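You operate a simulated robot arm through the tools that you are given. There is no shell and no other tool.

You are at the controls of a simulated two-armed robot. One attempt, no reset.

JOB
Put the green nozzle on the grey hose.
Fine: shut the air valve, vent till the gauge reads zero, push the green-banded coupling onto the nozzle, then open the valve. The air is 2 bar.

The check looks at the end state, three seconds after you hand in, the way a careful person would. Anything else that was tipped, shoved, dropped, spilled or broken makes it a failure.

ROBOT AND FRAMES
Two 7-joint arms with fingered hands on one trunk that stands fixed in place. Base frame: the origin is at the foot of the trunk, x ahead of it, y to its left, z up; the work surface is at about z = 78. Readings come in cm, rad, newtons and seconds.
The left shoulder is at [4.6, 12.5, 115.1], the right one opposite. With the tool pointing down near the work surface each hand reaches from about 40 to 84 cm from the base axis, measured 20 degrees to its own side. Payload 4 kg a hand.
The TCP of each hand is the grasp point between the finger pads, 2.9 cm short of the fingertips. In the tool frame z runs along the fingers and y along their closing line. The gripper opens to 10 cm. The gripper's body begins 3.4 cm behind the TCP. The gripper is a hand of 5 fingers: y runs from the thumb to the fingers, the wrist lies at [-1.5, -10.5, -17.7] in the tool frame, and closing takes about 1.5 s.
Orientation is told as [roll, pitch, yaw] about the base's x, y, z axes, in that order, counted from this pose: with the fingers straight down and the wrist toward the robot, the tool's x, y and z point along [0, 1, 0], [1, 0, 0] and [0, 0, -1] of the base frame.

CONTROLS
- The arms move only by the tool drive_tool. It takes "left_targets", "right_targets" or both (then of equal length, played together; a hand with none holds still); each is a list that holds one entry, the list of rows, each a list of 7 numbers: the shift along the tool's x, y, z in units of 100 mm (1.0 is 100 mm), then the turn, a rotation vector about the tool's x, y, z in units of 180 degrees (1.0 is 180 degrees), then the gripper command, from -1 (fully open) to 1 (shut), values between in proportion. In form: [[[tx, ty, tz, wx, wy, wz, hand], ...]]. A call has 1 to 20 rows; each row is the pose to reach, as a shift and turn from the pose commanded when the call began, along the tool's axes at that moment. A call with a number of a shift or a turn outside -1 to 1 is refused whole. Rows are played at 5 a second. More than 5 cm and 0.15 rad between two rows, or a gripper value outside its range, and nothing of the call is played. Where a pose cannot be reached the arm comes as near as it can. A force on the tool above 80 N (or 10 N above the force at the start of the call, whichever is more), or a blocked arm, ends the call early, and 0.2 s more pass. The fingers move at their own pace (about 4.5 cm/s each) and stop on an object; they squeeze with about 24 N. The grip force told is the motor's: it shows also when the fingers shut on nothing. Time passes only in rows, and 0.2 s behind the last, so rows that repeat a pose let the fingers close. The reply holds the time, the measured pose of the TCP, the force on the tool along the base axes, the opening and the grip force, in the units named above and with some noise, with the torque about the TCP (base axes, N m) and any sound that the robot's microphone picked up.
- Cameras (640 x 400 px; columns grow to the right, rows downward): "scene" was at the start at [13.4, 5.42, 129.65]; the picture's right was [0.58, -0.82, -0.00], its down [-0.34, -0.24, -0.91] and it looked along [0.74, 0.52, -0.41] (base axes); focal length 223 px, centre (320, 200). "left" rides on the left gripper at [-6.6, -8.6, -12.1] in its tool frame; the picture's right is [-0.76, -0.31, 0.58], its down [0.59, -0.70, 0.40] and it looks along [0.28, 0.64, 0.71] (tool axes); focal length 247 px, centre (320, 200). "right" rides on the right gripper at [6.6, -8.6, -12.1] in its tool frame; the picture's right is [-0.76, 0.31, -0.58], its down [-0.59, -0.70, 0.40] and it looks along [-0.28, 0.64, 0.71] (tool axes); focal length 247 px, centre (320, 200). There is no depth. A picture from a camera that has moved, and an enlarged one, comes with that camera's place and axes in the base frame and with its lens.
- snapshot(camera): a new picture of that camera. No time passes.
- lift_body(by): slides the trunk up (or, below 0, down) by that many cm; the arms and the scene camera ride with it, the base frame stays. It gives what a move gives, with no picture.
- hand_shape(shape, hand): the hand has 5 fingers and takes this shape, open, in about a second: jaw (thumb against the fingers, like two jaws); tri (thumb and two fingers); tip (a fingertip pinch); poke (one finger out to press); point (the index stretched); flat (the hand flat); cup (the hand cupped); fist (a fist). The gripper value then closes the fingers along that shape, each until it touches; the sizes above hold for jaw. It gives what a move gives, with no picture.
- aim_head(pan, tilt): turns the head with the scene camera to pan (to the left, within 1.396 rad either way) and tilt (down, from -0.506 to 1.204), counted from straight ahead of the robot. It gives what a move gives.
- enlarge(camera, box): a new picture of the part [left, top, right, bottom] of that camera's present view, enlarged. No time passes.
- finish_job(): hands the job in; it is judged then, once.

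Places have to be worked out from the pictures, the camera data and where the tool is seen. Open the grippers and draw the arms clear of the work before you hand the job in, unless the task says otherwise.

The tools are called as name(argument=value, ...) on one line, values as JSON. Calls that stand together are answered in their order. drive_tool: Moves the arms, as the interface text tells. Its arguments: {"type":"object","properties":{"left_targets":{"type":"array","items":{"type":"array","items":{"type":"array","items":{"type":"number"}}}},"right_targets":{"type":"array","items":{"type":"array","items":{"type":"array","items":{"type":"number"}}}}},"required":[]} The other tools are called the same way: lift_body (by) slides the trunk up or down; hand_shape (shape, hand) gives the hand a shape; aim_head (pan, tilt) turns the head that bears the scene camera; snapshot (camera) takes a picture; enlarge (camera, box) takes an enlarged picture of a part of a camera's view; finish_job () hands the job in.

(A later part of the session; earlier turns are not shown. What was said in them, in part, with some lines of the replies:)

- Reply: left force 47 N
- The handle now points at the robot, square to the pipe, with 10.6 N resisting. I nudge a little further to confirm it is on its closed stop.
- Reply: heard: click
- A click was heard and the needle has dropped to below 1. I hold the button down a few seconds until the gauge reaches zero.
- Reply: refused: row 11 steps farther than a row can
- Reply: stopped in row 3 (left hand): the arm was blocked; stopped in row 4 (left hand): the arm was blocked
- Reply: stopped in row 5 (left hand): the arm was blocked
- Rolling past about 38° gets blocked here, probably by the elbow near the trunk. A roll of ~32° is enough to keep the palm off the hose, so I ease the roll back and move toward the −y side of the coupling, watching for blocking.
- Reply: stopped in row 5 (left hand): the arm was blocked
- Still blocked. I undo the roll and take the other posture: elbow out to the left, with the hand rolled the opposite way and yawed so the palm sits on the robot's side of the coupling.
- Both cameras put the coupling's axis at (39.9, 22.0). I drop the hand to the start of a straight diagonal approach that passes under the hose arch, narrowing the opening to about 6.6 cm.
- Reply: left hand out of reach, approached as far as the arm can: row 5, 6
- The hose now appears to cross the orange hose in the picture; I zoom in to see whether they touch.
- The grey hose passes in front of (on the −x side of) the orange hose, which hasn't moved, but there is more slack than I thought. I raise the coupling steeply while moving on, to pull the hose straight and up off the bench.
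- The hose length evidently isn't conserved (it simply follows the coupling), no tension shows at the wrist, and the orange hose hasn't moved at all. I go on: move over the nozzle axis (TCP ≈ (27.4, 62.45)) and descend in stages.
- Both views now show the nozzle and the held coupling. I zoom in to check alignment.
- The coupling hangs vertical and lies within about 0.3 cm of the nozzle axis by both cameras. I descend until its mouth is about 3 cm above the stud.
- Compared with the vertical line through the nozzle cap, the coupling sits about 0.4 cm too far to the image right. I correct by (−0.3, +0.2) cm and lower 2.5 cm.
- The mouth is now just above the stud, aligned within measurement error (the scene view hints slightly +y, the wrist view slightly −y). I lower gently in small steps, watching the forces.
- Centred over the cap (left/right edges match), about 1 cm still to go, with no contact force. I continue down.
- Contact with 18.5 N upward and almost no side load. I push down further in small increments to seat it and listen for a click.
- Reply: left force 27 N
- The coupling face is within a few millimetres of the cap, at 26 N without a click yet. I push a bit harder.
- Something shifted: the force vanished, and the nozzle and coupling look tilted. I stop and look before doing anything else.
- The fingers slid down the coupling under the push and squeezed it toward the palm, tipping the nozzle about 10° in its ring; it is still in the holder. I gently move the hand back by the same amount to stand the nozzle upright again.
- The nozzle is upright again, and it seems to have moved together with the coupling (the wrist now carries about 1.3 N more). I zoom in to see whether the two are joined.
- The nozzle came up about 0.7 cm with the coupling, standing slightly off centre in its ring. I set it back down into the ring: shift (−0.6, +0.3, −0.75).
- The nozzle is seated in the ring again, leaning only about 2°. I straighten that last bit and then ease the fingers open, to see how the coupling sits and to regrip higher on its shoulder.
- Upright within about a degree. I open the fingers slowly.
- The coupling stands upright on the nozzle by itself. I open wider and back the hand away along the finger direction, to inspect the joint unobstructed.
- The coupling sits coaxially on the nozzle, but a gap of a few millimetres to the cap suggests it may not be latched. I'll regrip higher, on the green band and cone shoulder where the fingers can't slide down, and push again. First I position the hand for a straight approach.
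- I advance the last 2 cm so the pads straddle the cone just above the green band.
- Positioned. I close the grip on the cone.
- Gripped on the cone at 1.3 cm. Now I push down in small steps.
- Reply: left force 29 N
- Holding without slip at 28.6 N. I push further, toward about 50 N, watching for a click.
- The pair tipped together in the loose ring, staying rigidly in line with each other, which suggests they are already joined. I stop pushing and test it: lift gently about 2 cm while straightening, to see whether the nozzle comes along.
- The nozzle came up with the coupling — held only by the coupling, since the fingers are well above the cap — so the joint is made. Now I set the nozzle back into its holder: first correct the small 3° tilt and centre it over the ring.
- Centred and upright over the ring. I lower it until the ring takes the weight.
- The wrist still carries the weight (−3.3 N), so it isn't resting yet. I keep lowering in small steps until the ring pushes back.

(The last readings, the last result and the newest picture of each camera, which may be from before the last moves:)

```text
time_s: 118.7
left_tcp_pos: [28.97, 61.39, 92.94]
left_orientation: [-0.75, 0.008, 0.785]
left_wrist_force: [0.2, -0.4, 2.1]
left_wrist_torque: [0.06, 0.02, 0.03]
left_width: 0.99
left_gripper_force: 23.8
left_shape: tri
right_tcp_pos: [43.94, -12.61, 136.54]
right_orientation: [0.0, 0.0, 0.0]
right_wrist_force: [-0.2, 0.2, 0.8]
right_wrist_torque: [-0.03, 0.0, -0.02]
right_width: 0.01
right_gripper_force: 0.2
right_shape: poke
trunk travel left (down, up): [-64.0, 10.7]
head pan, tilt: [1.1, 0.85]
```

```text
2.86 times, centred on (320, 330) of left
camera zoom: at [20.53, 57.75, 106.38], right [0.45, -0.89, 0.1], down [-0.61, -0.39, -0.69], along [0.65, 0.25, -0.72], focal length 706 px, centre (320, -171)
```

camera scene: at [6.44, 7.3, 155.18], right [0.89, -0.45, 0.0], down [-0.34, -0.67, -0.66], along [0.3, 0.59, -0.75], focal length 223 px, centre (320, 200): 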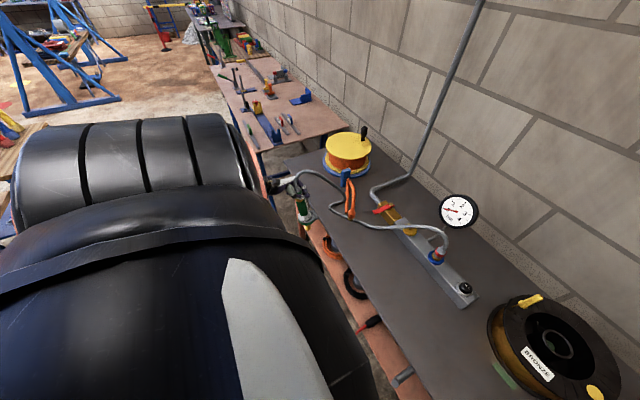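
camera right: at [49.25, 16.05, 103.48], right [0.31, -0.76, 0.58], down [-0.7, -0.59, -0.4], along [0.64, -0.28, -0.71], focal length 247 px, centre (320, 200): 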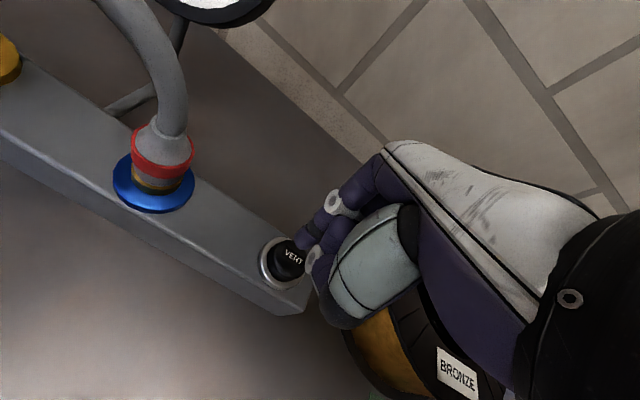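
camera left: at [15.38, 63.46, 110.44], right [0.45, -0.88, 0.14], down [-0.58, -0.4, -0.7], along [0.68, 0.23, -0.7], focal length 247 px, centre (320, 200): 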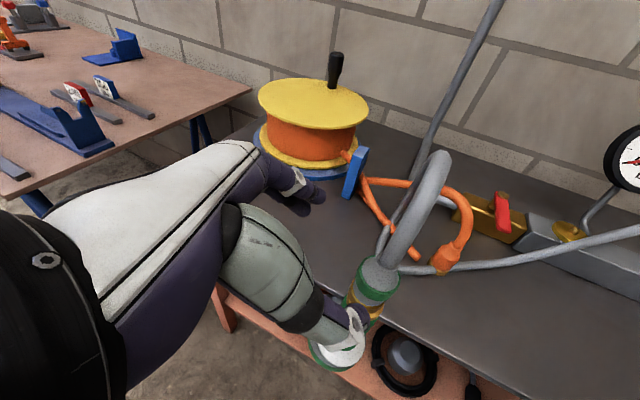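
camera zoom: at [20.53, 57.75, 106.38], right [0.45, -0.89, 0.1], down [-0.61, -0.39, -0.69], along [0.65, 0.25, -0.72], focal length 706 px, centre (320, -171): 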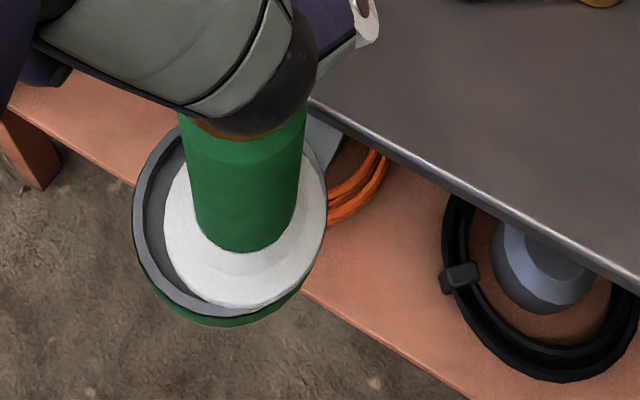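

Contact, but both views show the cone about 0.4 cm off toward −y, sitting on the ring's rim. I lift a touch, shift +0.45 cm in y, and lower again.

drive_tool(left_targets=[[[-0.024, 0, -0.026, 0, 0, 0, 1], [-0.0005, 0.032, -0.047, 0, 0, 0, 1], [0.023, 0.032, -0.022, 0, 0, 0, 1], [0.04, 0.032, -0.003, 0, 0, 0, 1]]])

enlarge(camera="scene", box=[285, 195, 325, 240])

enlarge(camera="left", box=[270, 260, 370, 400])

```text
time_s: 119.7
left_tcp_pos: [28.96, 61.86, 92.86]
left_orientation: [-0.749, 0.007, 0.784]
left_wrist_force: [0.1, -1.2, 10.9]
left_wrist_torque: [0.03, 0.01, 0.01]
left_width: 0.99
left_gripper_force: 24.2
left_shape: tri
right_tcp_pos: [43.85, -12.7, 136.45]
right_orientation: [0.003, 0.001, 0.001]
right_wrist_force: [-0.2, 0.8, 0.4]
right_wrist_torque: [0.0, 0.0, 0.0]
right_width: 0.02
right_gripper_force: 0.0
right_shape: poke
trunk travel left (down, up): [-64.0, 10.7]
head pan, tilt: [1.1, 0.85]
```

```text
8.89 times, centred on (305, 218) of scene
camera zoom: at [6.34, 6.91, 155.27], right [0.89, -0.45, 0.0], down [-0.34, -0.67, -0.66], along [0.3, 0.59, -0.75], focal length 1983 px, centre (453, 44)
```

zoom: 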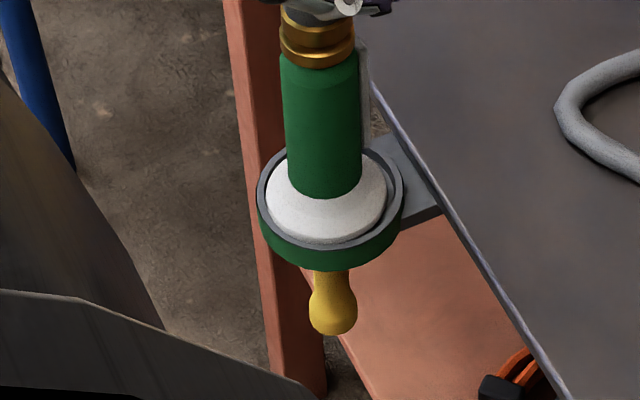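

```text
2.86 times, centred on (320, 330) of left
camera zoom: at [20.55, 58.16, 106.2], right [0.45, -0.89, 0.1], down [-0.61, -0.39, -0.69], along [0.65, 0.25, -0.72], focal length 706 px, centre (320, -171)
```

zoom: 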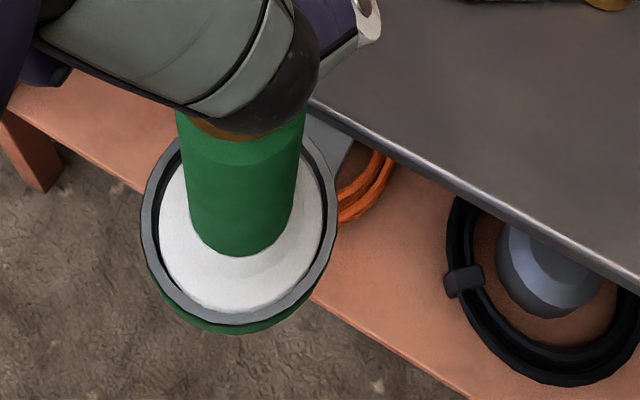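

Now the cone is concentric in the ring and the ring bears it (10.9 N up), upright. I ease off slightly and open the fingers slowly.

drive_tool(left_targets=[[[-0.012, 0, -0.013, 0, 0, 0, 1], [-0.012, 0, -0.013, 0, 0, 0, 0.7], [-0.012, 0, -0.013, 0, 0, 0, 0.4], [-0.012, 0, -0.013, 0, 0, 0, 0.1], [-0.012, 0, -0.013, 0, 0, 0, -0.2], [-0.012, 0, -0.013, 0, 0, 0, -0.4], [-0.012, 0, -0.013, 0, 0, 0, -0.4]]])

enlarge(camera="scene", box=[280, 165, 330, 240])

enlarge(camera="left", box=[240, 180, 380, 400])

```text
time_s: 121.3
left_tcp_pos: [28.9, 61.95, 92.73]
left_orientation: [-0.748, 0.01, 0.783]
left_wrist_force: [-0.3, 0.3, -0.2]
left_wrist_torque: [-0.04, 0.02, -0.02]
left_width: 6.97
left_gripper_force: 0.1
left_shape: tri
right_tcp_pos: [43.92, -12.54, 136.65]
right_orientation: [0.0, 0.001, 0.003]
right_wrist_force: [0.1, 0.0, -0.5]
right_wrist_torque: [0.05, 0.0, -0.03]
right_width: 0.0
right_gripper_force: 0.1
right_shape: poke
trunk travel left (down, up): [-64.0, 10.7]
head pan, tilt: [1.1, 0.85]
```

```text
5.33 times, centred on (305, 202) of scene
camera zoom: at [6.4, 7.07, 155.24], right [0.89, -0.45, 0.0], down [-0.34, -0.67, -0.66], along [0.3, 0.59, -0.75], focal length 1190 px, centre (400, 187)
```

zoom: 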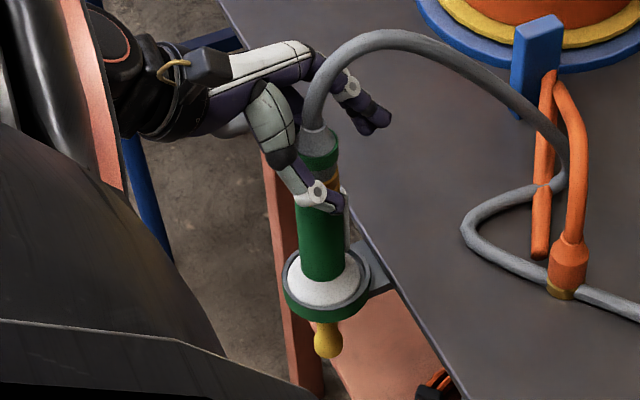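

```text
1.82 times, centred on (310, 290) of left
camera zoom: at [20.54, 58.24, 106.17], right [0.45, -0.89, 0.1], down [-0.62, -0.39, -0.69], along [0.64, 0.25, -0.72], focal length 449 px, centre (338, 36)
```

zoom: 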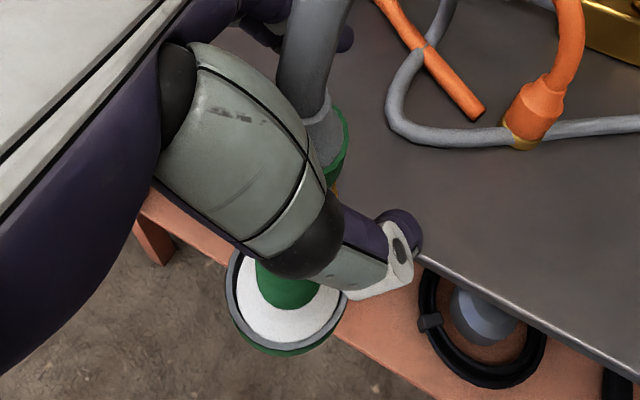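

Released; the pair stands by itself in the holder. I back the hand away along the finger direction.

drive_tool(left_targets=[[[0, 0, -0.15, 0, 0, 0, -0.6], [0, 0, -0.3, 0, 0, 0, -0.6], [0, 0, -0.5, 0, 0, 0, -0.6], [0, 0, -0.7, 0, 0, 0, -0.6], [0, 0, -0.95, 0, 0, 0, -0.6]]])

enlarge(camera="scene", box=[280, 165, 330, 240])

snapshot(camera="left")

```text
time_s: 122.5
left_tcp_pos: [24.47, 66.46, 99.65]
left_orientation: [-0.749, 0.013, 0.785]
left_wrist_force: [0.3, 0.1, 0.0]
left_wrist_torque: [0.02, 0.02, -0.01]
left_width: 7.97
left_gripper_force: 0.0
left_shape: tri
right_tcp_pos: [43.83, -12.61, 136.73]
right_orientation: [0.002, 0.001, 0.002]
right_wrist_force: [-0.3, 0.1, -0.2]
right_wrist_torque: [-0.03, -0.01, -0.01]
right_width: 0.0
right_gripper_force: 0.1
right_shape: poke
trunk travel left (down, up): [-64.0, 10.7]
head pan, tilt: [1.1, 0.85]
```

```text
5.33 times, centred on (305, 202) of scene
camera zoom: at [6.37, 7.08, 155.24], right [0.89, -0.45, 0.0], down [-0.34, -0.67, -0.66], along [0.3, 0.59, -0.75], focal length 1190 px, centre (400, 187)
```

zoom: 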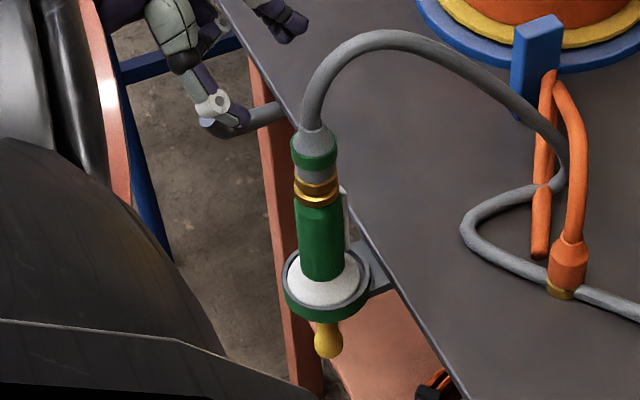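

```text
taken
camera left: at [16.14, 62.84, 113.1], right [0.45, -0.89, 0.1], down [-0.62, -0.39, -0.69], along [0.64, 0.25, -0.72], focal length 247 px, centre (320, 200)
```

left: 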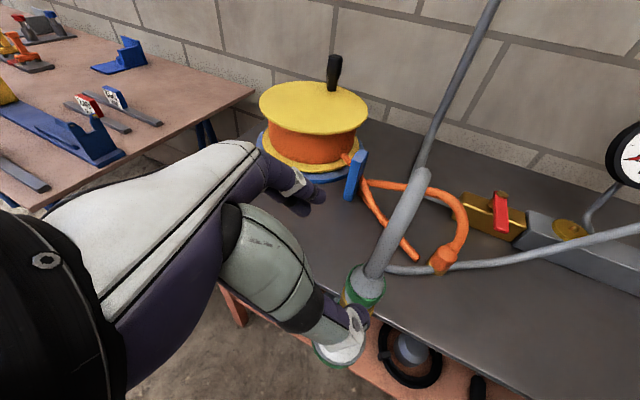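

enlarge(camera="scene", box=[296, 180, 318, 208])

enlarge(camera="scene", box=[300, 170, 400, 240])

```text
14.29 times, centred on (307, 194) of scene
camera zoom: at [6.37, 7.08, 155.24], right [0.89, -0.45, 0.0], down [-0.34, -0.67, -0.66], along [0.3, 0.59, -0.75], focal length 3186 px, centre (506, 286)
```

zoom: 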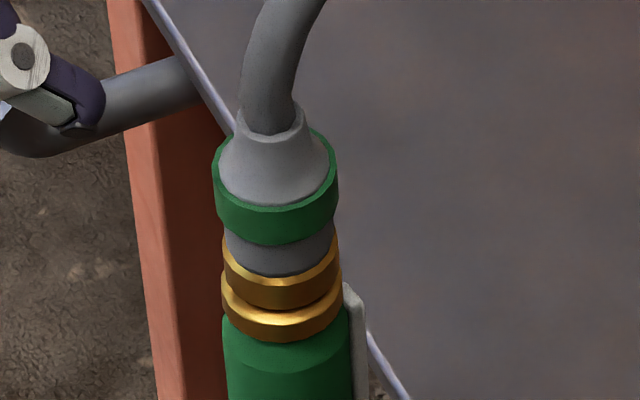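

```text
5.71 times, centred on (350, 205) of scene
camera zoom: at [6.37, 7.08, 155.24], right [0.89, -0.45, 0.0], down [-0.34, -0.67, -0.66], along [0.3, 0.59, -0.75], focal length 1275 px, centre (149, 171)
```

zoom: 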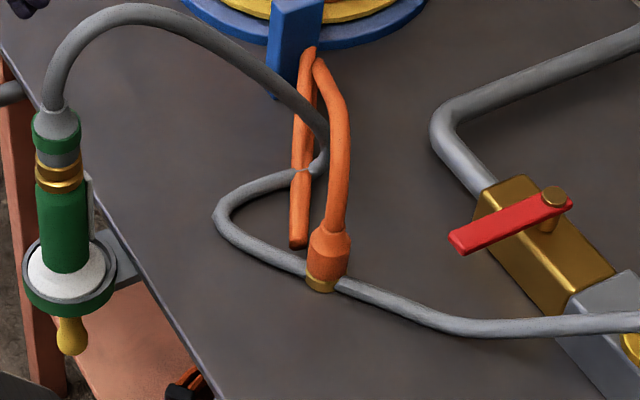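

Both ends look right and the nozzle stands in its holder with the hose on it. Next is reopening the valve. I lift the left hand straight up, clear of the hose arch.

drive_tool(left_targets=[[[-0.15, 0, -0.16, 0, 0, 0, -0.6], [-0.3, 0, -0.32, 0, 0, 0, -0.6], [-0.45, 0, -0.48, 0, 0, 0, -0.6], [-0.6, 0, -0.64, 0, 0, 0, -0.6], [-0.75, 0, -0.8, 0, 0, 0, -0.6], [-0.885, 0, -0.95, 0, 0, 0, -0.6]]])

snapshot(camera="scene")

```text
time_s: 123.9
left_tcp_pos: [24.65, 66.48, 112.57]
left_orientation: [-0.747, 0.011, 0.784]
left_wrist_force: [-0.4, -0.4, 0.9]
left_wrist_torque: [0.01, -0.01, -0.03]
left_width: 7.96
left_gripper_force: 0.0
left_shape: tri
right_tcp_pos: [43.89, -12.68, 136.51]
right_orientation: [0.001, 0.002, 0.002]
right_wrist_force: [-0.1, 0.6, 0.3]
right_wrist_torque: [0.0, 0.0, -0.01]
right_width: 0.0
right_gripper_force: 0.2
right_shape: poke
trunk travel left (down, up): [-64.0, 10.7]
head pan, tilt: [1.1, 0.85]
```

```text
taken
camera scene: at [6.38, 7.04, 155.25], right [0.89, -0.45, 0.0], down [-0.34, -0.67, -0.66], along [0.3, 0.59, -0.75], focal length 223 px, centre (320, 200)
```

scene: 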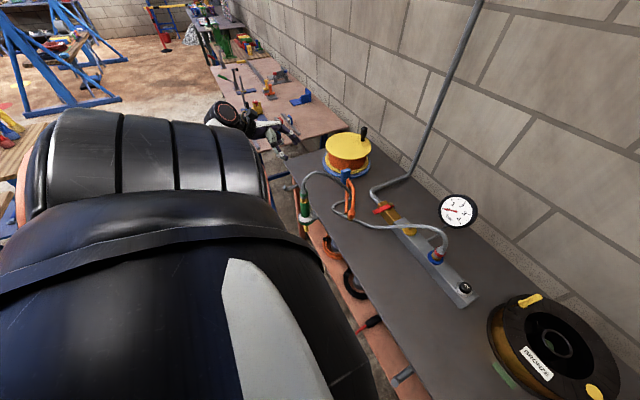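

Next I return the left hand to its neutral, fingers-down orientation while rising and moving inward.

drive_tool(left_targets=[[[-0.1, 0.02, -0.007, 0.0116, 0.0282, 0.0298, -0.6], [-0.2, 0.04, -0.014, 0.0233, 0.0564, 0.0595, -0.6], [-0.31, 0.05, -0.02, 0.0349, 0.0845, 0.0893, -0.6], [-0.41, 0.07, -0.027, 0.0465, 0.1127, 0.119, -0.6], [-0.51, 0.09, -0.034, 0.0581, 0.1409, 0.1488, -0.6], [-0.61, 0.11, -0.041, 0.0698, 0.1691, 0.1785, -0.6], [-0.72, 0.12, -0.047, 0.0814, 0.1972, 0.2083, -0.6], [-0.82, 0.142, -0.054, 0.093, 0.2254, 0.238, -0.6]]])

aim_head(pan=0.7, tilt=0.7)

snapshot(camera="scene")

```text
time_s: 125.7
left_tcp_pos: [29.64, 63.67, 118.58]
left_orientation: [-0.004, 0.006, -0.004]
left_wrist_force: [0.4, 0.4, 0.3]
left_wrist_torque: [0.0, 0.02, 0.02]
left_width: 7.95
left_gripper_force: 0.1
left_shape: tri
right_tcp_pos: [44.05, -12.56, 136.51]
right_orientation: [0.0, 0.002, 0.004]
right_wrist_force: [-0.7, -0.3, 0.1]
right_wrist_torque: [0.04, 0.0, 0.02]
right_width: 0.0
right_gripper_force: 0.0
right_shape: poke
trunk travel left (down, up): [-64.0, 10.7]
head pan, tilt: [1.1, 0.85]
```

```text
time_s: 126.5
left_tcp_pos: [29.5, 63.52, 118.71]
left_orientation: [-0.009, 0.005, -0.002]
left_wrist_force: [0.1, 0.5, -1.1]
left_wrist_torque: [0.0, 0.0, -0.02]
left_width: 7.97
left_gripper_force: 0.0
left_shape: tri
right_tcp_pos: [43.94, -12.61, 136.53]
right_orientation: [0.002, 0.002, 0.002]
right_wrist_force: [-0.2, 0.7, 0.1]
right_wrist_torque: [-0.02, -0.02, 0.01]
right_width: 0.0
right_gripper_force: 0.0
right_shape: poke
trunk travel left (down, up): [-64.0, 10.7]
head pan, tilt: [0.7, 0.7]
```

```text
taken
camera scene: at [9.34, 5.57, 156.47], right [0.64, -0.76, 0.0], down [-0.49, -0.42, -0.76], along [0.58, 0.49, -0.64], focal length 223 px, centre (320, 200)
```

scene: 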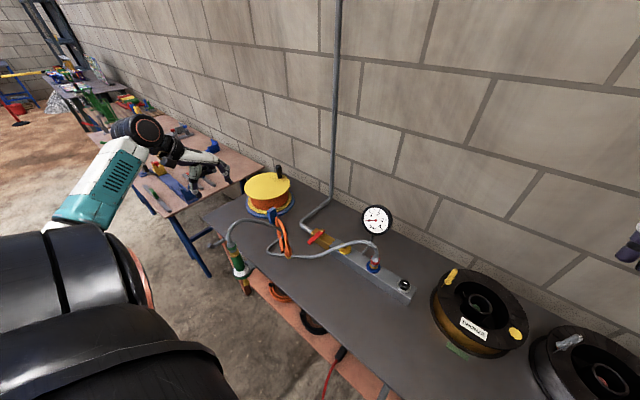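

The hand is neutral with the elbow outside. I switch it to poke and move high over to the valve.

hand_shape(hand="left", shape="poke")

drive_tool(left_targets=[[[-0.2, 0.2, 0, 0, 0, 0, -1], [-0.4, 0.4, 0, 0, 0, 0, -1], [-0.6, 0.6, 0, 0, 0, 0, -1], [-0.8, 0.8, 0, 0, 0, 0, -1], [-1.0, 1.0, 0, 0, 0, 0, -1]]])

drive_tool(left_targets=[[[-0.2, 0.2, 0, 0, 0, 0, -1], [-0.4, 0.4, 0, 0, 0, 0, -1], [-0.6, 0.6, 0, 0, 0, 0, -1], [-0.8, 0.8, 0, 0, 0, 0, -1], [-1.0, 1.0, 0, 0, 0, 0, -1]]])

lift_body(by=-14)

snapshot(camera="scene")

snapshot(camera="left")

```text
time_s: 127.4
left_tcp_pos: [29.56, 63.63, 118.74]
left_orientation: [-0.009, 0.005, -0.002]
left_wrist_force: [-0.7, 0.1, 0.4]
left_wrist_torque: [0.0, -0.02, 0.06]
left_width: 0.01
left_gripper_force: 0.1
left_shape: poke
right_tcp_pos: [43.88, -12.58, 136.58]
right_orientation: [-0.002, 0.002, 0.003]
right_wrist_force: [-0.9, -0.5, 0.2]
right_wrist_torque: [0.02, 0.01, -0.01]
right_width: 0.01
right_gripper_force: 0.0
right_shape: poke
trunk travel left (down, up): [-64.0, 10.7]
head pan, tilt: [0.7, 0.7]
```

```text
time_s: 128.6
left_tcp_pos: [39.61, 53.52, 118.64]
left_orientation: [-0.006, 0.007, 0.0]
left_wrist_force: [-0.4, 0.6, -0.6]
left_wrist_torque: [0.02, 0.0, 0.02]
left_width: 0.0
left_gripper_force: 0.2
left_shape: poke
right_tcp_pos: [44.09, -12.49, 136.59]
right_orientation: [0.0, 0.001, 0.001]
right_wrist_force: [0.2, -0.6, 0.1]
right_wrist_torque: [0.01, -0.02, -0.01]
right_width: 0.0
right_gripper_force: 0.0
right_shape: poke
trunk travel left (down, up): [-64.0, 10.7]
head pan, tilt: [0.7, 0.7]
```

```text
time_s: 129.8
left_tcp_pos: [49.91, 43.53, 118.63]
left_orientation: [-0.009, 0.007, -0.003]
left_wrist_force: [0.3, 0.7, -0.8]
left_wrist_torque: [0.01, 0.02, 0.0]
left_width: 0.01
left_gripper_force: 0.0
left_shape: poke
right_tcp_pos: [44.06, -12.55, 136.43]
right_orientation: [0.0, 0.002, 0.0]
right_wrist_force: [-0.3, 0.4, -0.5]
right_wrist_torque: [0.01, 0.0, -0.01]
right_width: 0.0
right_gripper_force: 0.1
right_shape: poke
trunk travel left (down, up): [-64.0, 10.7]
head pan, tilt: [0.7, 0.7]
```

```text
time_s: 131.5
left_tcp_pos: [49.47, 43.59, 104.76]
left_orientation: [-0.006, 0.006, 0.002]
left_wrist_force: [-0.9, -0.5, -0.7]
left_wrist_torque: [-0.02, 0.0, -0.01]
left_width: 0.0
left_gripper_force: 0.1
left_shape: poke
right_tcp_pos: [43.99, -12.53, 122.64]
right_orientation: [0.0, -0.001, 0.002]
right_wrist_force: [0.1, 0.1, 0.3]
right_wrist_torque: [0.0, -0.02, 0.0]
right_width: 0.0
right_gripper_force: 0.1
right_shape: poke
trunk travel left (down, up): [-50.0, 24.7]
head pan, tilt: [0.7, 0.7]
```

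```text
taken
camera scene: at [9.99, 5.56, 142.43], right [0.64, -0.76, 0.0], down [-0.49, -0.42, -0.76], along [0.58, 0.49, -0.64], focal length 223 px, centre (320, 200)
```

scene: 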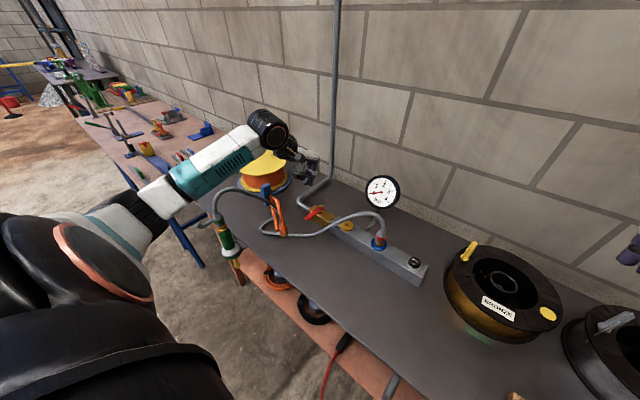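

```text
taken
camera left: at [41.01, 37.03, 116.91], right [-0.31, -0.76, -0.57], down [-0.7, 0.59, -0.4], along [0.64, 0.28, -0.72], focal length 247 px, centre (320, 200)
```

left: 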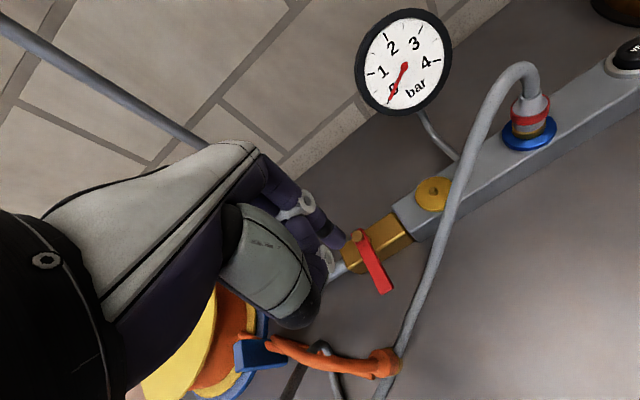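

Gauge at zero, and the handle's end is at about (50, 46). I place the poke fingers on the −y side of the handle: first to (51.7, 41.7, 95).

drive_tool(left_targets=[[[-0.05, 0.06, 0.2, 0, 0, 0, -1], [-0.1, 0.12, 0.4, 0, 0, 0, -1], [-0.15, 0.18, 0.6, 0, 0, 0, -1], [-0.19, 0.22, 0.8, 0, 0, 0, -1], [-0.19, 0.22, 0.98, 0, 0, 0, -1]]])

snapshot(camera="left")

enlarge(camera="scene", box=[250, 130, 400, 270])

```text
time_s: 132.7
left_tcp_pos: [51.51, 41.49, 94.92]
left_orientation: [-0.006, 0.005, -0.001]
left_wrist_force: [-0.4, -0.9, 0.4]
left_wrist_torque: [0.02, 0.03, 0.01]
left_width: 0.0
left_gripper_force: 0.2
left_shape: poke
right_tcp_pos: [44.01, -12.45, 122.52]
right_orientation: [0.001, 0.002, 0.001]
right_wrist_force: [-0.1, 0.7, -0.4]
right_wrist_torque: [-0.03, 0.03, 0.01]
right_width: 0.02
right_gripper_force: 0.0
right_shape: poke
trunk travel left (down, up): [-50.0, 24.7]
head pan, tilt: [0.7, 0.7]
```

```text
taken
camera left: at [43.04, 35.02, 107.12], right [-0.31, -0.76, -0.57], down [-0.7, 0.59, -0.4], along [0.64, 0.28, -0.72], focal length 247 px, centre (320, 200)
```

left: 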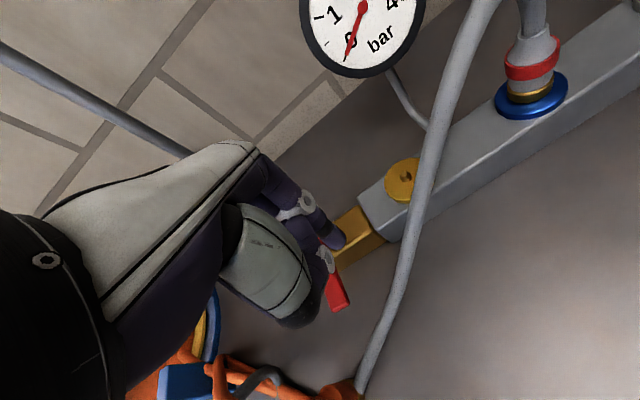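

```text
2.86 times, centred on (325, 200) of scene
camera zoom: at [10.02, 5.57, 142.42], right [0.64, -0.76, 0.0], down [-0.49, -0.42, -0.76], along [0.58, 0.49, -0.64], focal length 637 px, centre (306, 200)
```

zoom: 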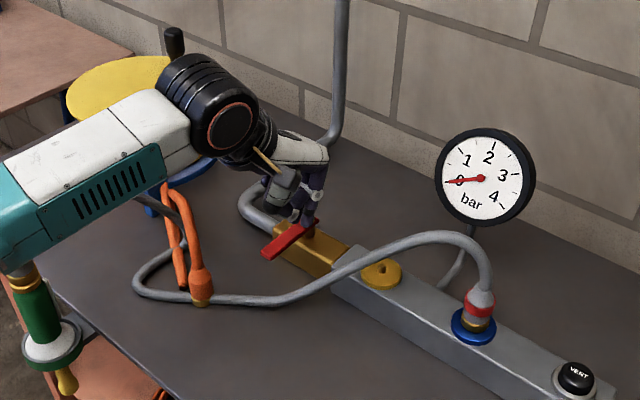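

The hose runs on the bench below (top at about z 82), so fingertips at z≈84 stay clear of it. I lower straight down to working height.

drive_tool(left_targets=[[[0, 0, 0.2, 0, 0, 0, -1], [0, 0.02, 0.4, 0, 0, 0, -1], [0, 0.02, 0.6, 0, 0, 0, -1], [0, 0.02, 0.72, 0, 0, 0, -1], [0, 0.02, 0.8, 0, 0, 0, -1]]])

snapshot(camera="left")

enlarge(camera="scene", box=[270, 150, 400, 260])

```text
time_s: 133.9
left_tcp_pos: [51.74, 41.67, 86.84]
left_orientation: [-0.007, 0.007, 0.0]
left_wrist_force: [-0.3, 0.8, -0.3]
left_wrist_torque: [-0.01, 0.01, -0.03]
left_width: 0.0
left_gripper_force: 0.1
left_shape: poke
right_tcp_pos: [43.99, -12.52, 122.59]
right_orientation: [-0.001, 0.003, 0.004]
right_wrist_force: [0.0, 0.0, 0.2]
right_wrist_torque: [0.01, 0.02, -0.01]
right_width: 0.01
right_gripper_force: 0.0
right_shape: poke
trunk travel left (down, up): [-50.0, 24.7]
head pan, tilt: [0.7, 0.7]
```

```text
taken
camera left: at [43.25, 35.03, 99.12], right [-0.31, -0.76, -0.57], down [-0.71, 0.59, -0.4], along [0.64, 0.28, -0.72], focal length 247 px, centre (320, 200)
```

left: 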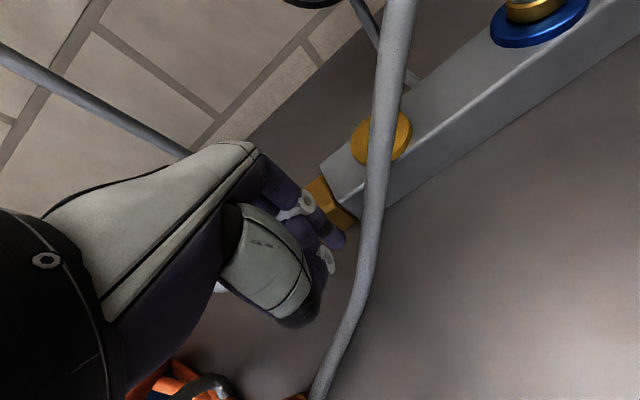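

```text
3.64 times, centred on (335, 205) of scene
camera zoom: at [10.03, 5.56, 142.42], right [0.64, -0.76, 0.0], down [-0.49, -0.42, -0.76], along [0.58, 0.49, -0.64], focal length 811 px, centre (266, 182)
```

zoom: 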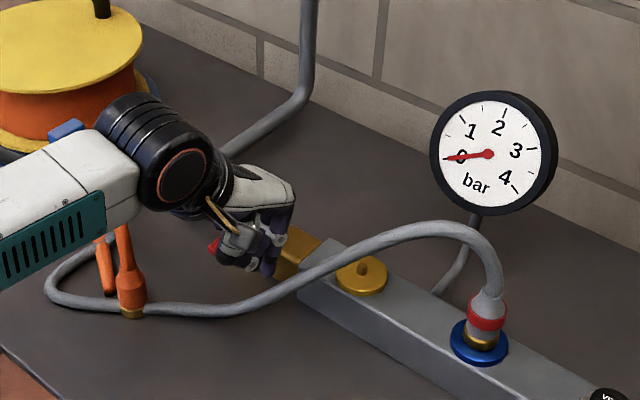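

Fingers are on the −y side of the handle. I push in +y along the arc, first third, and check that the handle follows.

drive_tool(left_targets=[[[0.07, 0, 0, 0, 0, 0, -1], [0.14, 0, 0, 0, 0, 0, -1], [0.21, 0, 0, 0, 0, 0, -1], [0.283, 0, 0, 0, 0, 0, -1], [0.35, 0.01, 0, 0, 0, 0, -1], [0.418, 0.026, 0, 0, 0, 0, -1]]])

enlarge(camera="scene", box=[270, 150, 400, 260])

snapshot(camera="left")

```text
time_s: 135.3
left_tcp_pos: [52.25, 45.65, 86.88]
left_orientation: [-0.006, 0.005, -0.001]
left_wrist_force: [-0.1, -0.9, 0.5]
left_wrist_torque: [-0.01, 0.04, -0.01]
left_width: 0.02
left_gripper_force: 0.0
left_shape: poke
right_tcp_pos: [43.89, -12.53, 122.54]
right_orientation: [0.0, 0.003, 0.0]
right_wrist_force: [0.5, -0.4, -0.2]
right_wrist_torque: [-0.01, -0.02, 0.0]
right_width: 0.02
right_gripper_force: 0.1
right_shape: poke
trunk travel left (down, up): [-50.0, 24.7]
head pan, tilt: [0.7, 0.7]
```

```text
3.64 times, centred on (335, 205) of scene
camera zoom: at [10.11, 5.56, 142.41], right [0.64, -0.76, 0.0], down [-0.49, -0.42, -0.76], along [0.58, 0.49, -0.64], focal length 811 px, centre (266, 182)
```

zoom: 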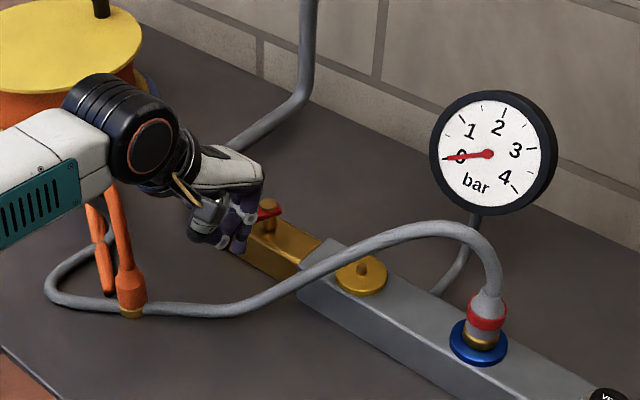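

```text
taken
camera left: at [43.69, 39.1, 99.11], right [-0.31, -0.76, -0.57], down [-0.7, 0.59, -0.4], along [0.64, 0.28, -0.72], focal length 247 px, centre (320, 200)
```

left: 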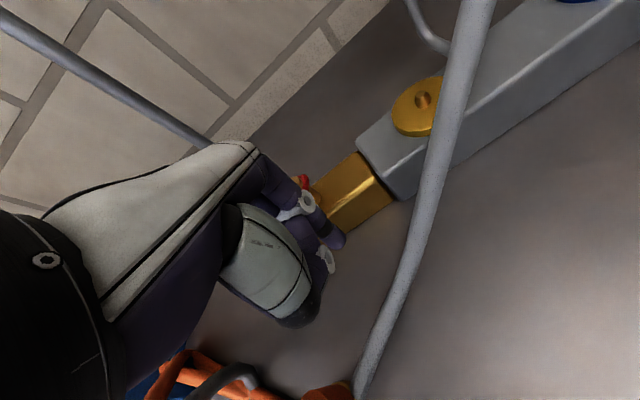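

The handle is following with almost no force. I continue along the arc to the open stop.

drive_tool(left_targets=[[[0.065, 0.035, 0, 0, 0, 0, -1], [0.125, 0.07, 0, 0, 0, 0, -1], [0.175, 0.12, 0, 0, 0, 0, -1], [0.225, 0.17, 0, 0, 0, 0, -1], [0.26, 0.23, 0, 0, 0, 0, -1], [0.295, 0.29, 0, 0, 0, 0, -1], [0.315, 0.36, 0, 0, 0, 0, -1], [0.33, 0.425, 0, 0, 0, 0, -1]]])

enlarge(camera="scene", box=[250, 130, 400, 260])

snapshot(camera="left")

```text
time_s: 137.1
left_tcp_pos: [56.46, 49.03, 86.86]
left_orientation: [-0.007, 0.005, 0.0]
left_wrist_force: [-1.6, 1.1, 3.1]
left_wrist_torque: [0.04, 0.02, 0.05]
left_width: 0.0
left_gripper_force: 0.0
left_shape: poke
right_tcp_pos: [44.01, -12.59, 122.62]
right_orientation: [0.0, 0.001, 0.0]
right_wrist_force: [-0.3, -0.3, -0.5]
right_wrist_torque: [0.02, 0.0, -0.01]
right_width: 0.0
right_gripper_force: 0.1
right_shape: poke
trunk travel left (down, up): [-50.0, 24.7]
head pan, tilt: [0.7, 0.7]
```

```text
3.08 times, centred on (325, 195) of scene
camera zoom: at [9.96, 5.55, 142.42], right [0.64, -0.76, 0.0], down [-0.49, -0.42, -0.77], along [0.58, 0.49, -0.64], focal length 686 px, centre (305, 215)
```

zoom: 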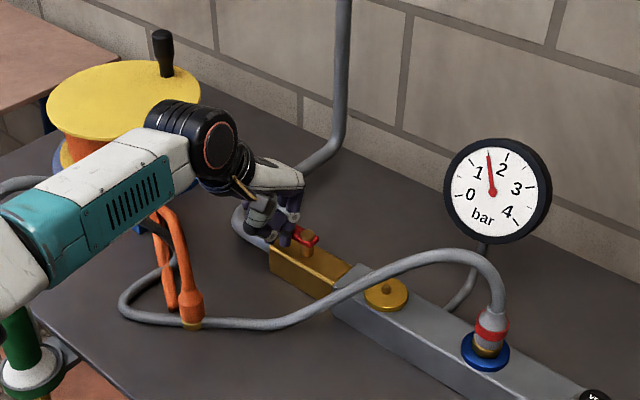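

```text
taken
camera left: at [47.82, 42.38, 99.03], right [-0.31, -0.76, -0.57], down [-0.7, 0.59, -0.4], along [0.64, 0.28, -0.72], focal length 247 px, centre (320, 200)
```

left: 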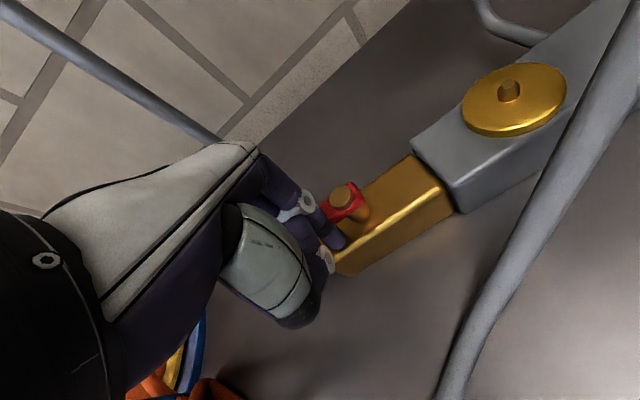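

The gauge is rising (about 1.5 bar). I push the last bit in +x to bring the handle fully onto its open stop.

drive_tool(left_targets=[[[0.02, 0.03, 0, 0, 0, 0, -1], [0.04, 0.05, 0, 0, 0, 0, -1], [0.06, 0.06, 0, 0, 0, 0, -1], [0.06, 0.06, 0, 0, 0, 0, -1]]])

enlarge(camera="scene", box=[250, 130, 400, 260])

enlarge(camera="left", box=[260, 120, 480, 300])

```text
time_s: 138.1
left_tcp_pos: [56.53, 49.45, 86.86]
left_orientation: [-0.008, 0.009, -0.001]
left_wrist_force: [-27.3, -9.6, 8.5]
left_wrist_torque: [-0.13, 0.23, -0.27]
left_width: 0.0
left_gripper_force: 0.1
left_shape: poke
right_tcp_pos: [43.51, -12.82, 122.63]
right_orientation: [0.002, -0.001, 0.0]
right_wrist_force: [0.6, -0.1, 0.3]
right_wrist_torque: [0.0, 0.02, 0.02]
right_width: 0.01
right_gripper_force: 0.1
right_shape: poke
trunk travel left (down, up): [-50.0, 24.7]
head pan, tilt: [0.7, 0.7]
```

```text
3.08 times, centred on (325, 195) of scene
camera zoom: at [9.58, 5.37, 142.46], right [0.64, -0.76, 0.0], down [-0.49, -0.41, -0.77], along [0.59, 0.49, -0.64], focal length 686 px, centre (305, 215)
```

zoom: 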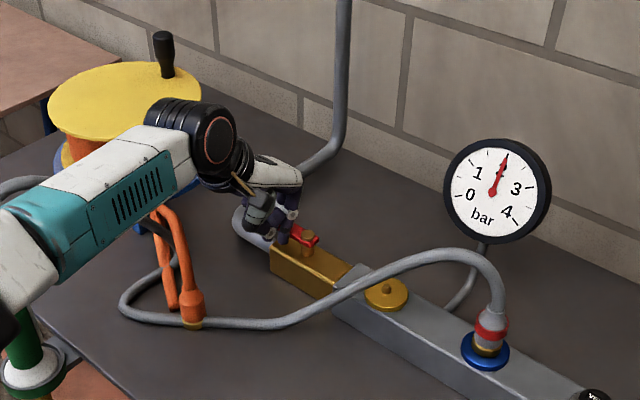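

```text
2.22 times, centred on (370, 210) of left
camera zoom: at [48.05, 42.9, 99.08], right [-0.31, -0.76, -0.57], down [-0.7, 0.59, -0.4], along [0.64, 0.28, -0.72], focal length 549 px, centre (209, 178)
```

zoom: 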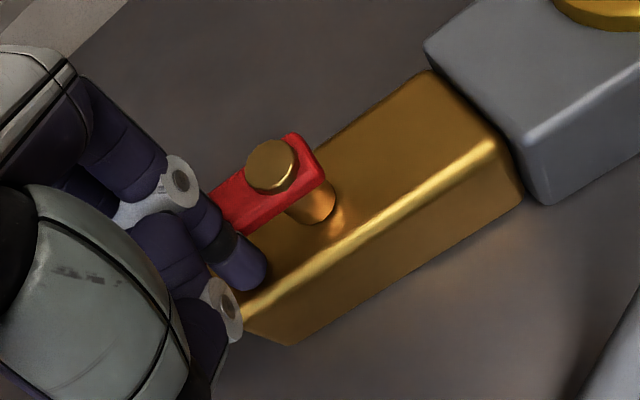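

The handle is on its stop (27 N) and the gauge reads about 2 bar. I back off and lift the hand away.

drive_tool(left_targets=[[[-0.06, -0.1, 0, 0, 0, 0, -1], [-0.06, -0.25, 0, 0, 0, 0, -1], [-0.06, -0.3, -0.2, 0, 0, 0, -1], [-0.06, -0.3, -0.45, 0, 0, 0, -1], [-0.06, -0.3, -0.7, 0, 0, 0, -1], [-0.06, -0.3, -1.0, 0, 0, 0, -1]]])

enlarge(camera="scene", box=[250, 130, 400, 260])

snapshot(camera="left")

```text
time_s: 139.5
left_tcp_pos: [53.97, 49.05, 96.93]
left_orientation: [-0.008, 0.006, -0.002]
left_wrist_force: [-0.2, -0.1, 0.2]
left_wrist_torque: [0.01, 0.02, -0.01]
left_width: 0.03
left_gripper_force: 0.0
left_shape: poke
right_tcp_pos: [43.93, -12.67, 122.58]
right_orientation: [0.0, 0.0, 0.003]
right_wrist_force: [0.5, 0.1, -0.3]
right_wrist_torque: [0.02, 0.02, -0.02]
right_width: 0.0
right_gripper_force: 0.0
right_shape: poke
trunk travel left (down, up): [-50.0, 24.7]
head pan, tilt: [0.7, 0.7]
```

```text
3.08 times, centred on (325, 195) of scene
camera zoom: at [9.98, 5.54, 142.42], right [0.64, -0.76, 0.0], down [-0.49, -0.41, -0.76], along [0.58, 0.49, -0.64], focal length 686 px, centre (305, 215)
```

zoom: 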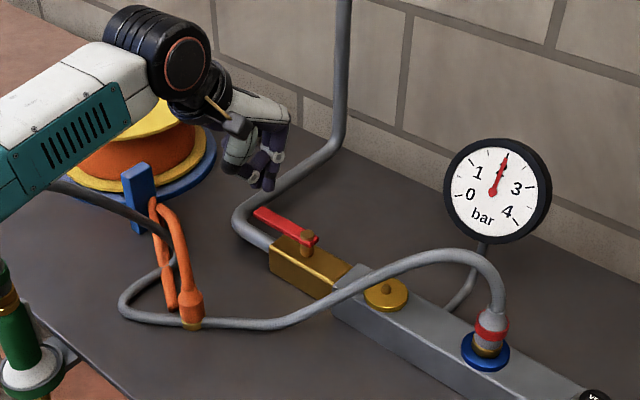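

```text
taken
camera left: at [45.45, 42.49, 109.14], right [-0.31, -0.76, -0.57], down [-0.7, 0.59, -0.4], along [0.64, 0.28, -0.72], focal length 247 px, centre (320, 200)
```

left: 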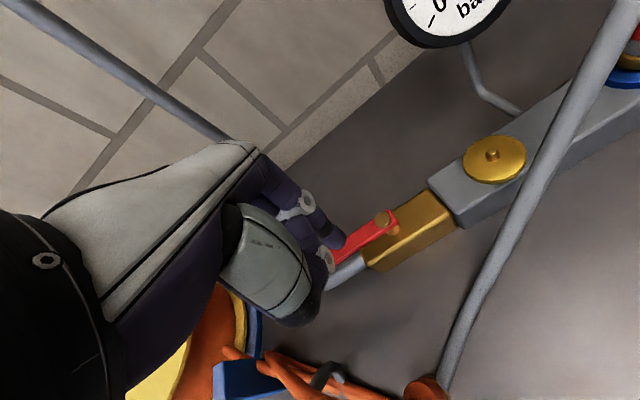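

The valve is open, in line with the pipe, and the gauge holds 2 bar. I draw the left arm up and away from the work, then open both hands.

drive_tool(left_targets=[[[0.0, -0.1, -0.2, 0, 0, 0, -1], [0.0, -0.25, -0.4, 0, 0, 0, -1], [0.0, -0.4, -0.6, 0, 0, 0, -1], [0.0, -0.55, -0.8, 0, 0, 0, -1], [0.0, -0.7, -1.0, 0, 0, 0, -1]]])

drive_tool(left_targets=[[[-0.05, -0.1, -0.15, 0, 0, 0, -1], [-0.1, -0.2, -0.3, 0, 0, 0, -1], [-0.15, -0.3, -0.45, 0, 0, 0, -1], [-0.2, -0.4, -0.6, 0, 0, 0, -1]]])

hand_shape(hand="left", shape="jaw")

hand_shape(hand="right", shape="jaw")

aim_head(pan=0.85, tilt=0.7)

snapshot(camera="scene")

snapshot(camera="left")

```text
time_s: 140.7
left_tcp_pos: [47.08, 49.17, 106.77]
left_orientation: [-0.008, 0.006, -0.001]
left_wrist_force: [0.3, -0.3, -0.3]
left_wrist_torque: [0.01, -0.01, -0.01]
left_width: 0.02
left_gripper_force: 0.1
left_shape: poke
right_tcp_pos: [43.94, -12.6, 122.54]
right_orientation: [0.0, -0.001, 0.002]
right_wrist_force: [0.2, -0.1, 0.3]
right_wrist_torque: [-0.01, 0.02, -0.01]
right_width: 0.0
right_gripper_force: 0.1
right_shape: poke
trunk travel left (down, up): [-50.0, 24.7]
head pan, tilt: [0.7, 0.7]
```

```text
time_s: 141.7
left_tcp_pos: [42.98, 47.19, 112.9]
left_orientation: [-0.007, 0.008, -0.003]
left_wrist_force: [0.7, 0.2, -0.7]
left_wrist_torque: [0.01, 0.04, 0.03]
left_width: 0.01
left_gripper_force: 0.0
left_shape: poke
right_tcp_pos: [43.82, -12.71, 122.55]
right_orientation: [-0.001, 0.002, 0.002]
right_wrist_force: [0.1, -0.1, -0.6]
right_wrist_torque: [0.0, 0.03, 0.0]
right_width: 0.0
right_gripper_force: 0.0
right_shape: poke
trunk travel left (down, up): [-50.0, 24.7]
head pan, tilt: [0.7, 0.7]
```

```text
time_s: 142.6
left_tcp_pos: [43.2, 47.24, 112.84]
left_orientation: [-0.007, 0.004, -0.003]
left_wrist_force: [-0.3, 0.1, 0.7]
left_wrist_torque: [-0.01, -0.01, -0.01]
left_width: 10.0
left_gripper_force: 0.1
left_shape: jaw
right_tcp_pos: [43.87, -12.56, 122.48]
right_orientation: [0.0, 0.003, 0.001]
right_wrist_force: [-0.7, -0.2, 0.2]
right_wrist_torque: [0.0, -0.03, 0.03]
right_width: 0.02
right_gripper_force: 0.1
right_shape: poke
trunk travel left (down, up): [-50.0, 24.7]
head pan, tilt: [0.7, 0.7]
```

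```text
time_s: 143.5
left_tcp_pos: [43.13, 47.25, 112.84]
left_orientation: [-0.005, 0.003, -0.002]
left_wrist_force: [0.4, 1.2, -0.2]
left_wrist_torque: [0.02, 0.0, 0.0]
left_width: 10.02
left_gripper_force: 0.1
left_shape: jaw
right_tcp_pos: [43.77, -12.57, 122.59]
right_orientation: [0.001, 0.003, 0.001]
right_wrist_force: [-0.1, 0.2, -0.2]
right_wrist_torque: [0.02, 0.02, 0.01]
right_width: 9.99
right_gripper_force: 0.2
right_shape: jaw
trunk travel left (down, up): [-50.0, 24.7]
head pan, tilt: [0.7, 0.7]
```

```text
time_s: 144.2
left_tcp_pos: [43.11, 47.16, 112.9]
left_orientation: [-0.007, 0.007, 0.0]
left_wrist_force: [-0.1, -0.6, 0.0]
left_wrist_torque: [-0.01, 0.01, -0.01]
left_width: 9.98
left_gripper_force: 0.0
left_shape: jaw
right_tcp_pos: [43.88, -12.44, 122.53]
right_orientation: [0.0, 0.001, 0.003]
right_wrist_force: [-0.6, -0.7, -0.6]
right_wrist_torque: [0.01, 0.01, 0.0]
right_width: 9.96
right_gripper_force: 0.0
right_shape: jaw
trunk travel left (down, up): [-50.0, 24.7]
head pan, tilt: [0.85, 0.7]
```

```text
taken
camera scene: at [9.12, 6.47, 142.42], right [0.75, -0.66, 0.0], down [-0.43, -0.48, -0.76], along [0.5, 0.57, -0.64], focal length 223 px, centre (320, 200)
```

scene: 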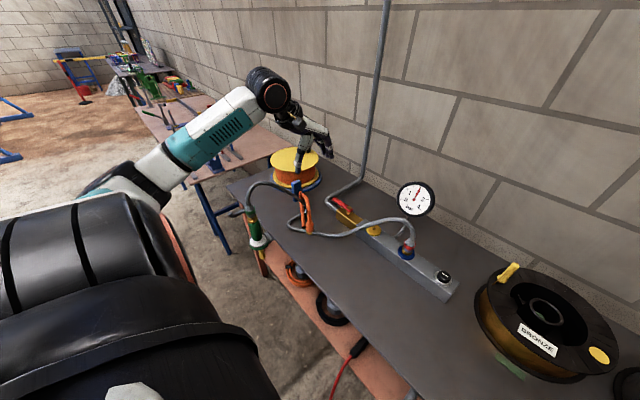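

```text
taken
camera left: at [34.63, 40.69, 125.03], right [-0.31, -0.76, -0.57], down [-0.7, 0.59, -0.4], along [0.64, 0.28, -0.72], focal length 247 px, centre (320, 200)
```

left: 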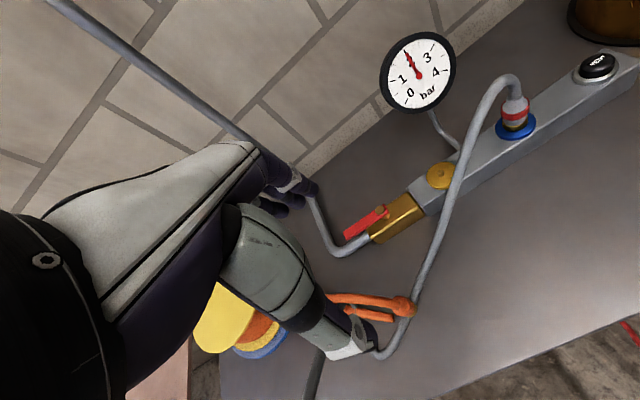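

enlarge(camera="scene", box=[225, 170, 325, 280])

enlarge(camera="scene", box=[320, 170, 460, 300])

enlarge(camera="scene", box=[235, 190, 275, 260])

```text
3.64 times, centred on (275, 225) of scene
camera zoom: at [9.12, 6.47, 142.42], right [0.75, -0.66, 0.0], down [-0.43, -0.48, -0.76], along [0.5, 0.57, -0.64], focal length 811 px, centre (484, 109)
```

zoom: 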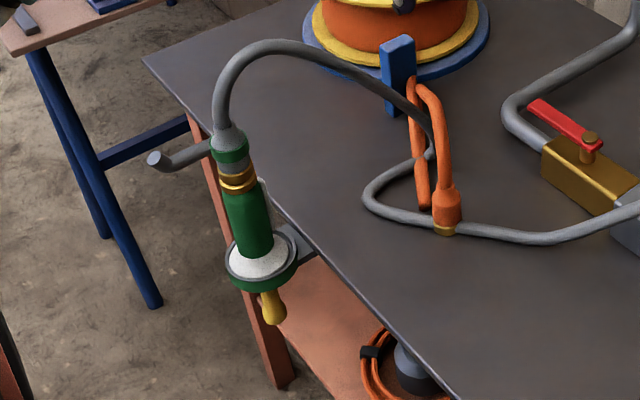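

```text
3.08 times, centred on (390, 235) of scene
camera zoom: at [9.12, 6.47, 142.42], right [0.75, -0.66, 0.0], down [-0.43, -0.48, -0.76], along [0.5, 0.57, -0.64], focal length 686 px, centre (105, 92)
```

zoom: 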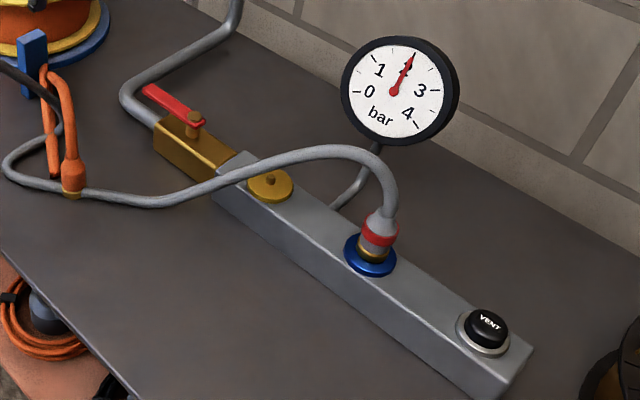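

```text
5.71 times, centred on (255, 225) of scene
camera zoom: at [9.12, 6.47, 142.42], right [0.75, -0.66, 0.0], down [-0.43, -0.48, -0.76], along [0.5, 0.57, -0.64], focal length 1275 px, centre (691, 57)
```

zoom: 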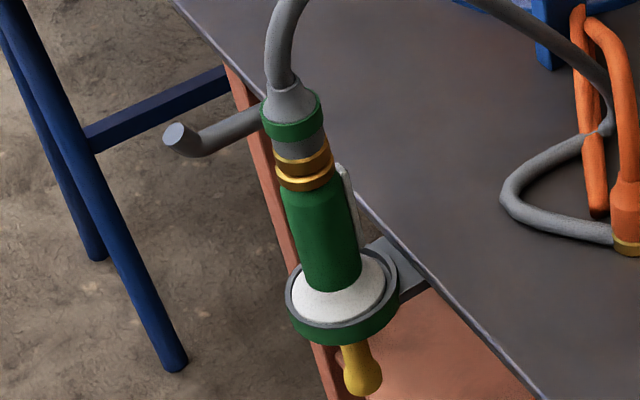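

Final state looks right: nozzle on the hose in its holder (leaning only a few degrees within the loose ring), handle in line, gauge at 2 bar, orange hose and reel unmoved. I draw the left arm further back and up, and wait a moment to confirm everything stays put.

drive_tool(left_targets=[[[0, -0.15, -0.2, 0, 0, 0, -1], [0, -0.3, -0.4, 0, 0, 0, -1], [0, -0.45, -0.6, 0, 0, 0, -1], [0, -0.6, -0.8, 0, 0, 0, -1], [0, -0.7, -0.95, 0, 0, 0, -1], [0, -0.7, -0.95, 0, 0, 0, -1], [0, -0.7, -0.95, 0, 0, 0, -1], [0, -0.7, -0.95, 0, 0, 0, -1], [0, -0.7, -0.95, 0, 0, 0, -1], [0, -0.7, -0.95, 0, 0, 0, -1]]])

enlarge(camera="scene", box=[225, 150, 465, 300])

enlarge(camera="scene", box=[235, 190, 275, 260])

```text
time_s: 146.4
left_tcp_pos: [36.15, 47.41, 122.32]
left_orientation: [-0.007, 0.006, -0.002]
left_wrist_force: [-0.5, 0.2, 0.1]
left_wrist_torque: [0.01, -0.01, -0.02]
left_width: 10.0
left_gripper_force: 0.0
left_shape: jaw
right_tcp_pos: [43.88, -12.66, 122.65]
right_orientation: [-0.001, 0.002, 0.003]
right_wrist_force: [-0.9, 0.5, 0.2]
right_wrist_torque: [-0.01, 0.01, 0.01]
right_width: 10.01
right_gripper_force: 0.0
right_shape: jaw
trunk travel left (down, up): [-50.0, 24.7]
head pan, tilt: [0.85, 0.7]
```

```text
2.67 times, centred on (345, 225) of scene
camera zoom: at [9.11, 6.47, 142.42], right [0.75, -0.66, 0.0], down [-0.43, -0.48, -0.76], along [0.5, 0.57, -0.64], focal length 595 px, centre (253, 133)
```

zoom: 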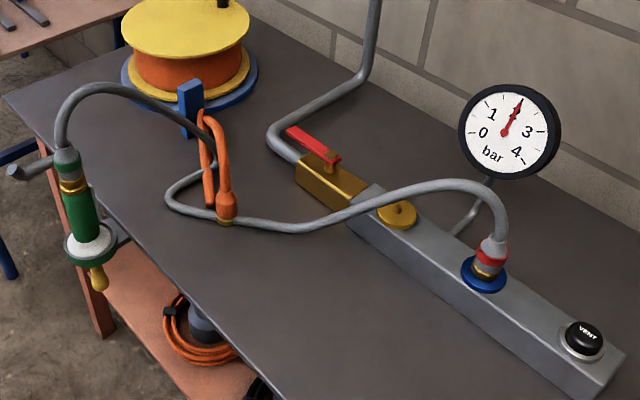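

```text
5.71 times, centred on (255, 225) of scene
camera zoom: at [9.11, 6.47, 142.42], right [0.75, -0.66, 0.0], down [-0.43, -0.48, -0.76], along [0.5, 0.57, -0.64], focal length 1275 px, centre (691, 57)
```

zoom: 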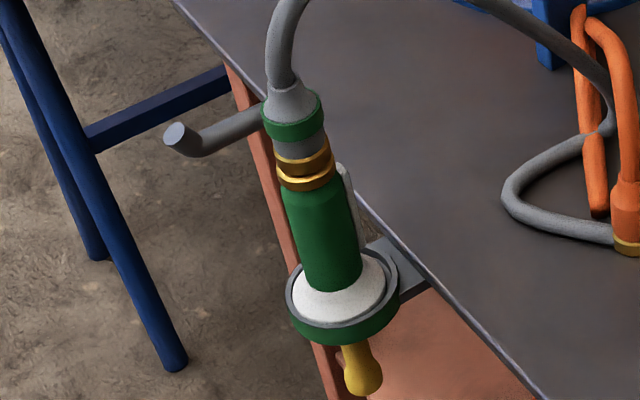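

Nothing has changed over the last seconds: the nozzle is on the hose, the valve is open, the gauge shows 2 bar, both hands are open and clear, and nothing else has been displaced. I hand the job in.

finish_job()

```text
The job is handed in.
```

The green nozzle is on the grey hose, sitting in its holder on the bench edge. The air valve is open and the gauge reads 2 bar.

- **Valve and vent:** I turned the handle square to the pipe and pressed the vent button. The gauge fell to zero and stayed there until the valve was reopened.
- **Coupling:** No click was heard when I pushed the green-banded coupling on. When I lifted the coupling the nozzle came up with it. After I opened the valve it stayed on at 2 bar, with no hiss heard. The pictures show a gap of a few millimetres between coupling and nozzle cap, which did not close under a harder push.
- **Tipping on the way:** The nozzle tilted about 10° in its loose holder twice while I was pushing. I set it back, and it now leans a few degrees in the ring.
- **Hose position:** The grey hose now lies across the orange one, and in the pictures it passes under and between its strands. The orange hose and reel did not move as far as I could measure.
- **Rest of the bench:** I saw nothing else moved or dropped. Both hands are open and clear of the work.
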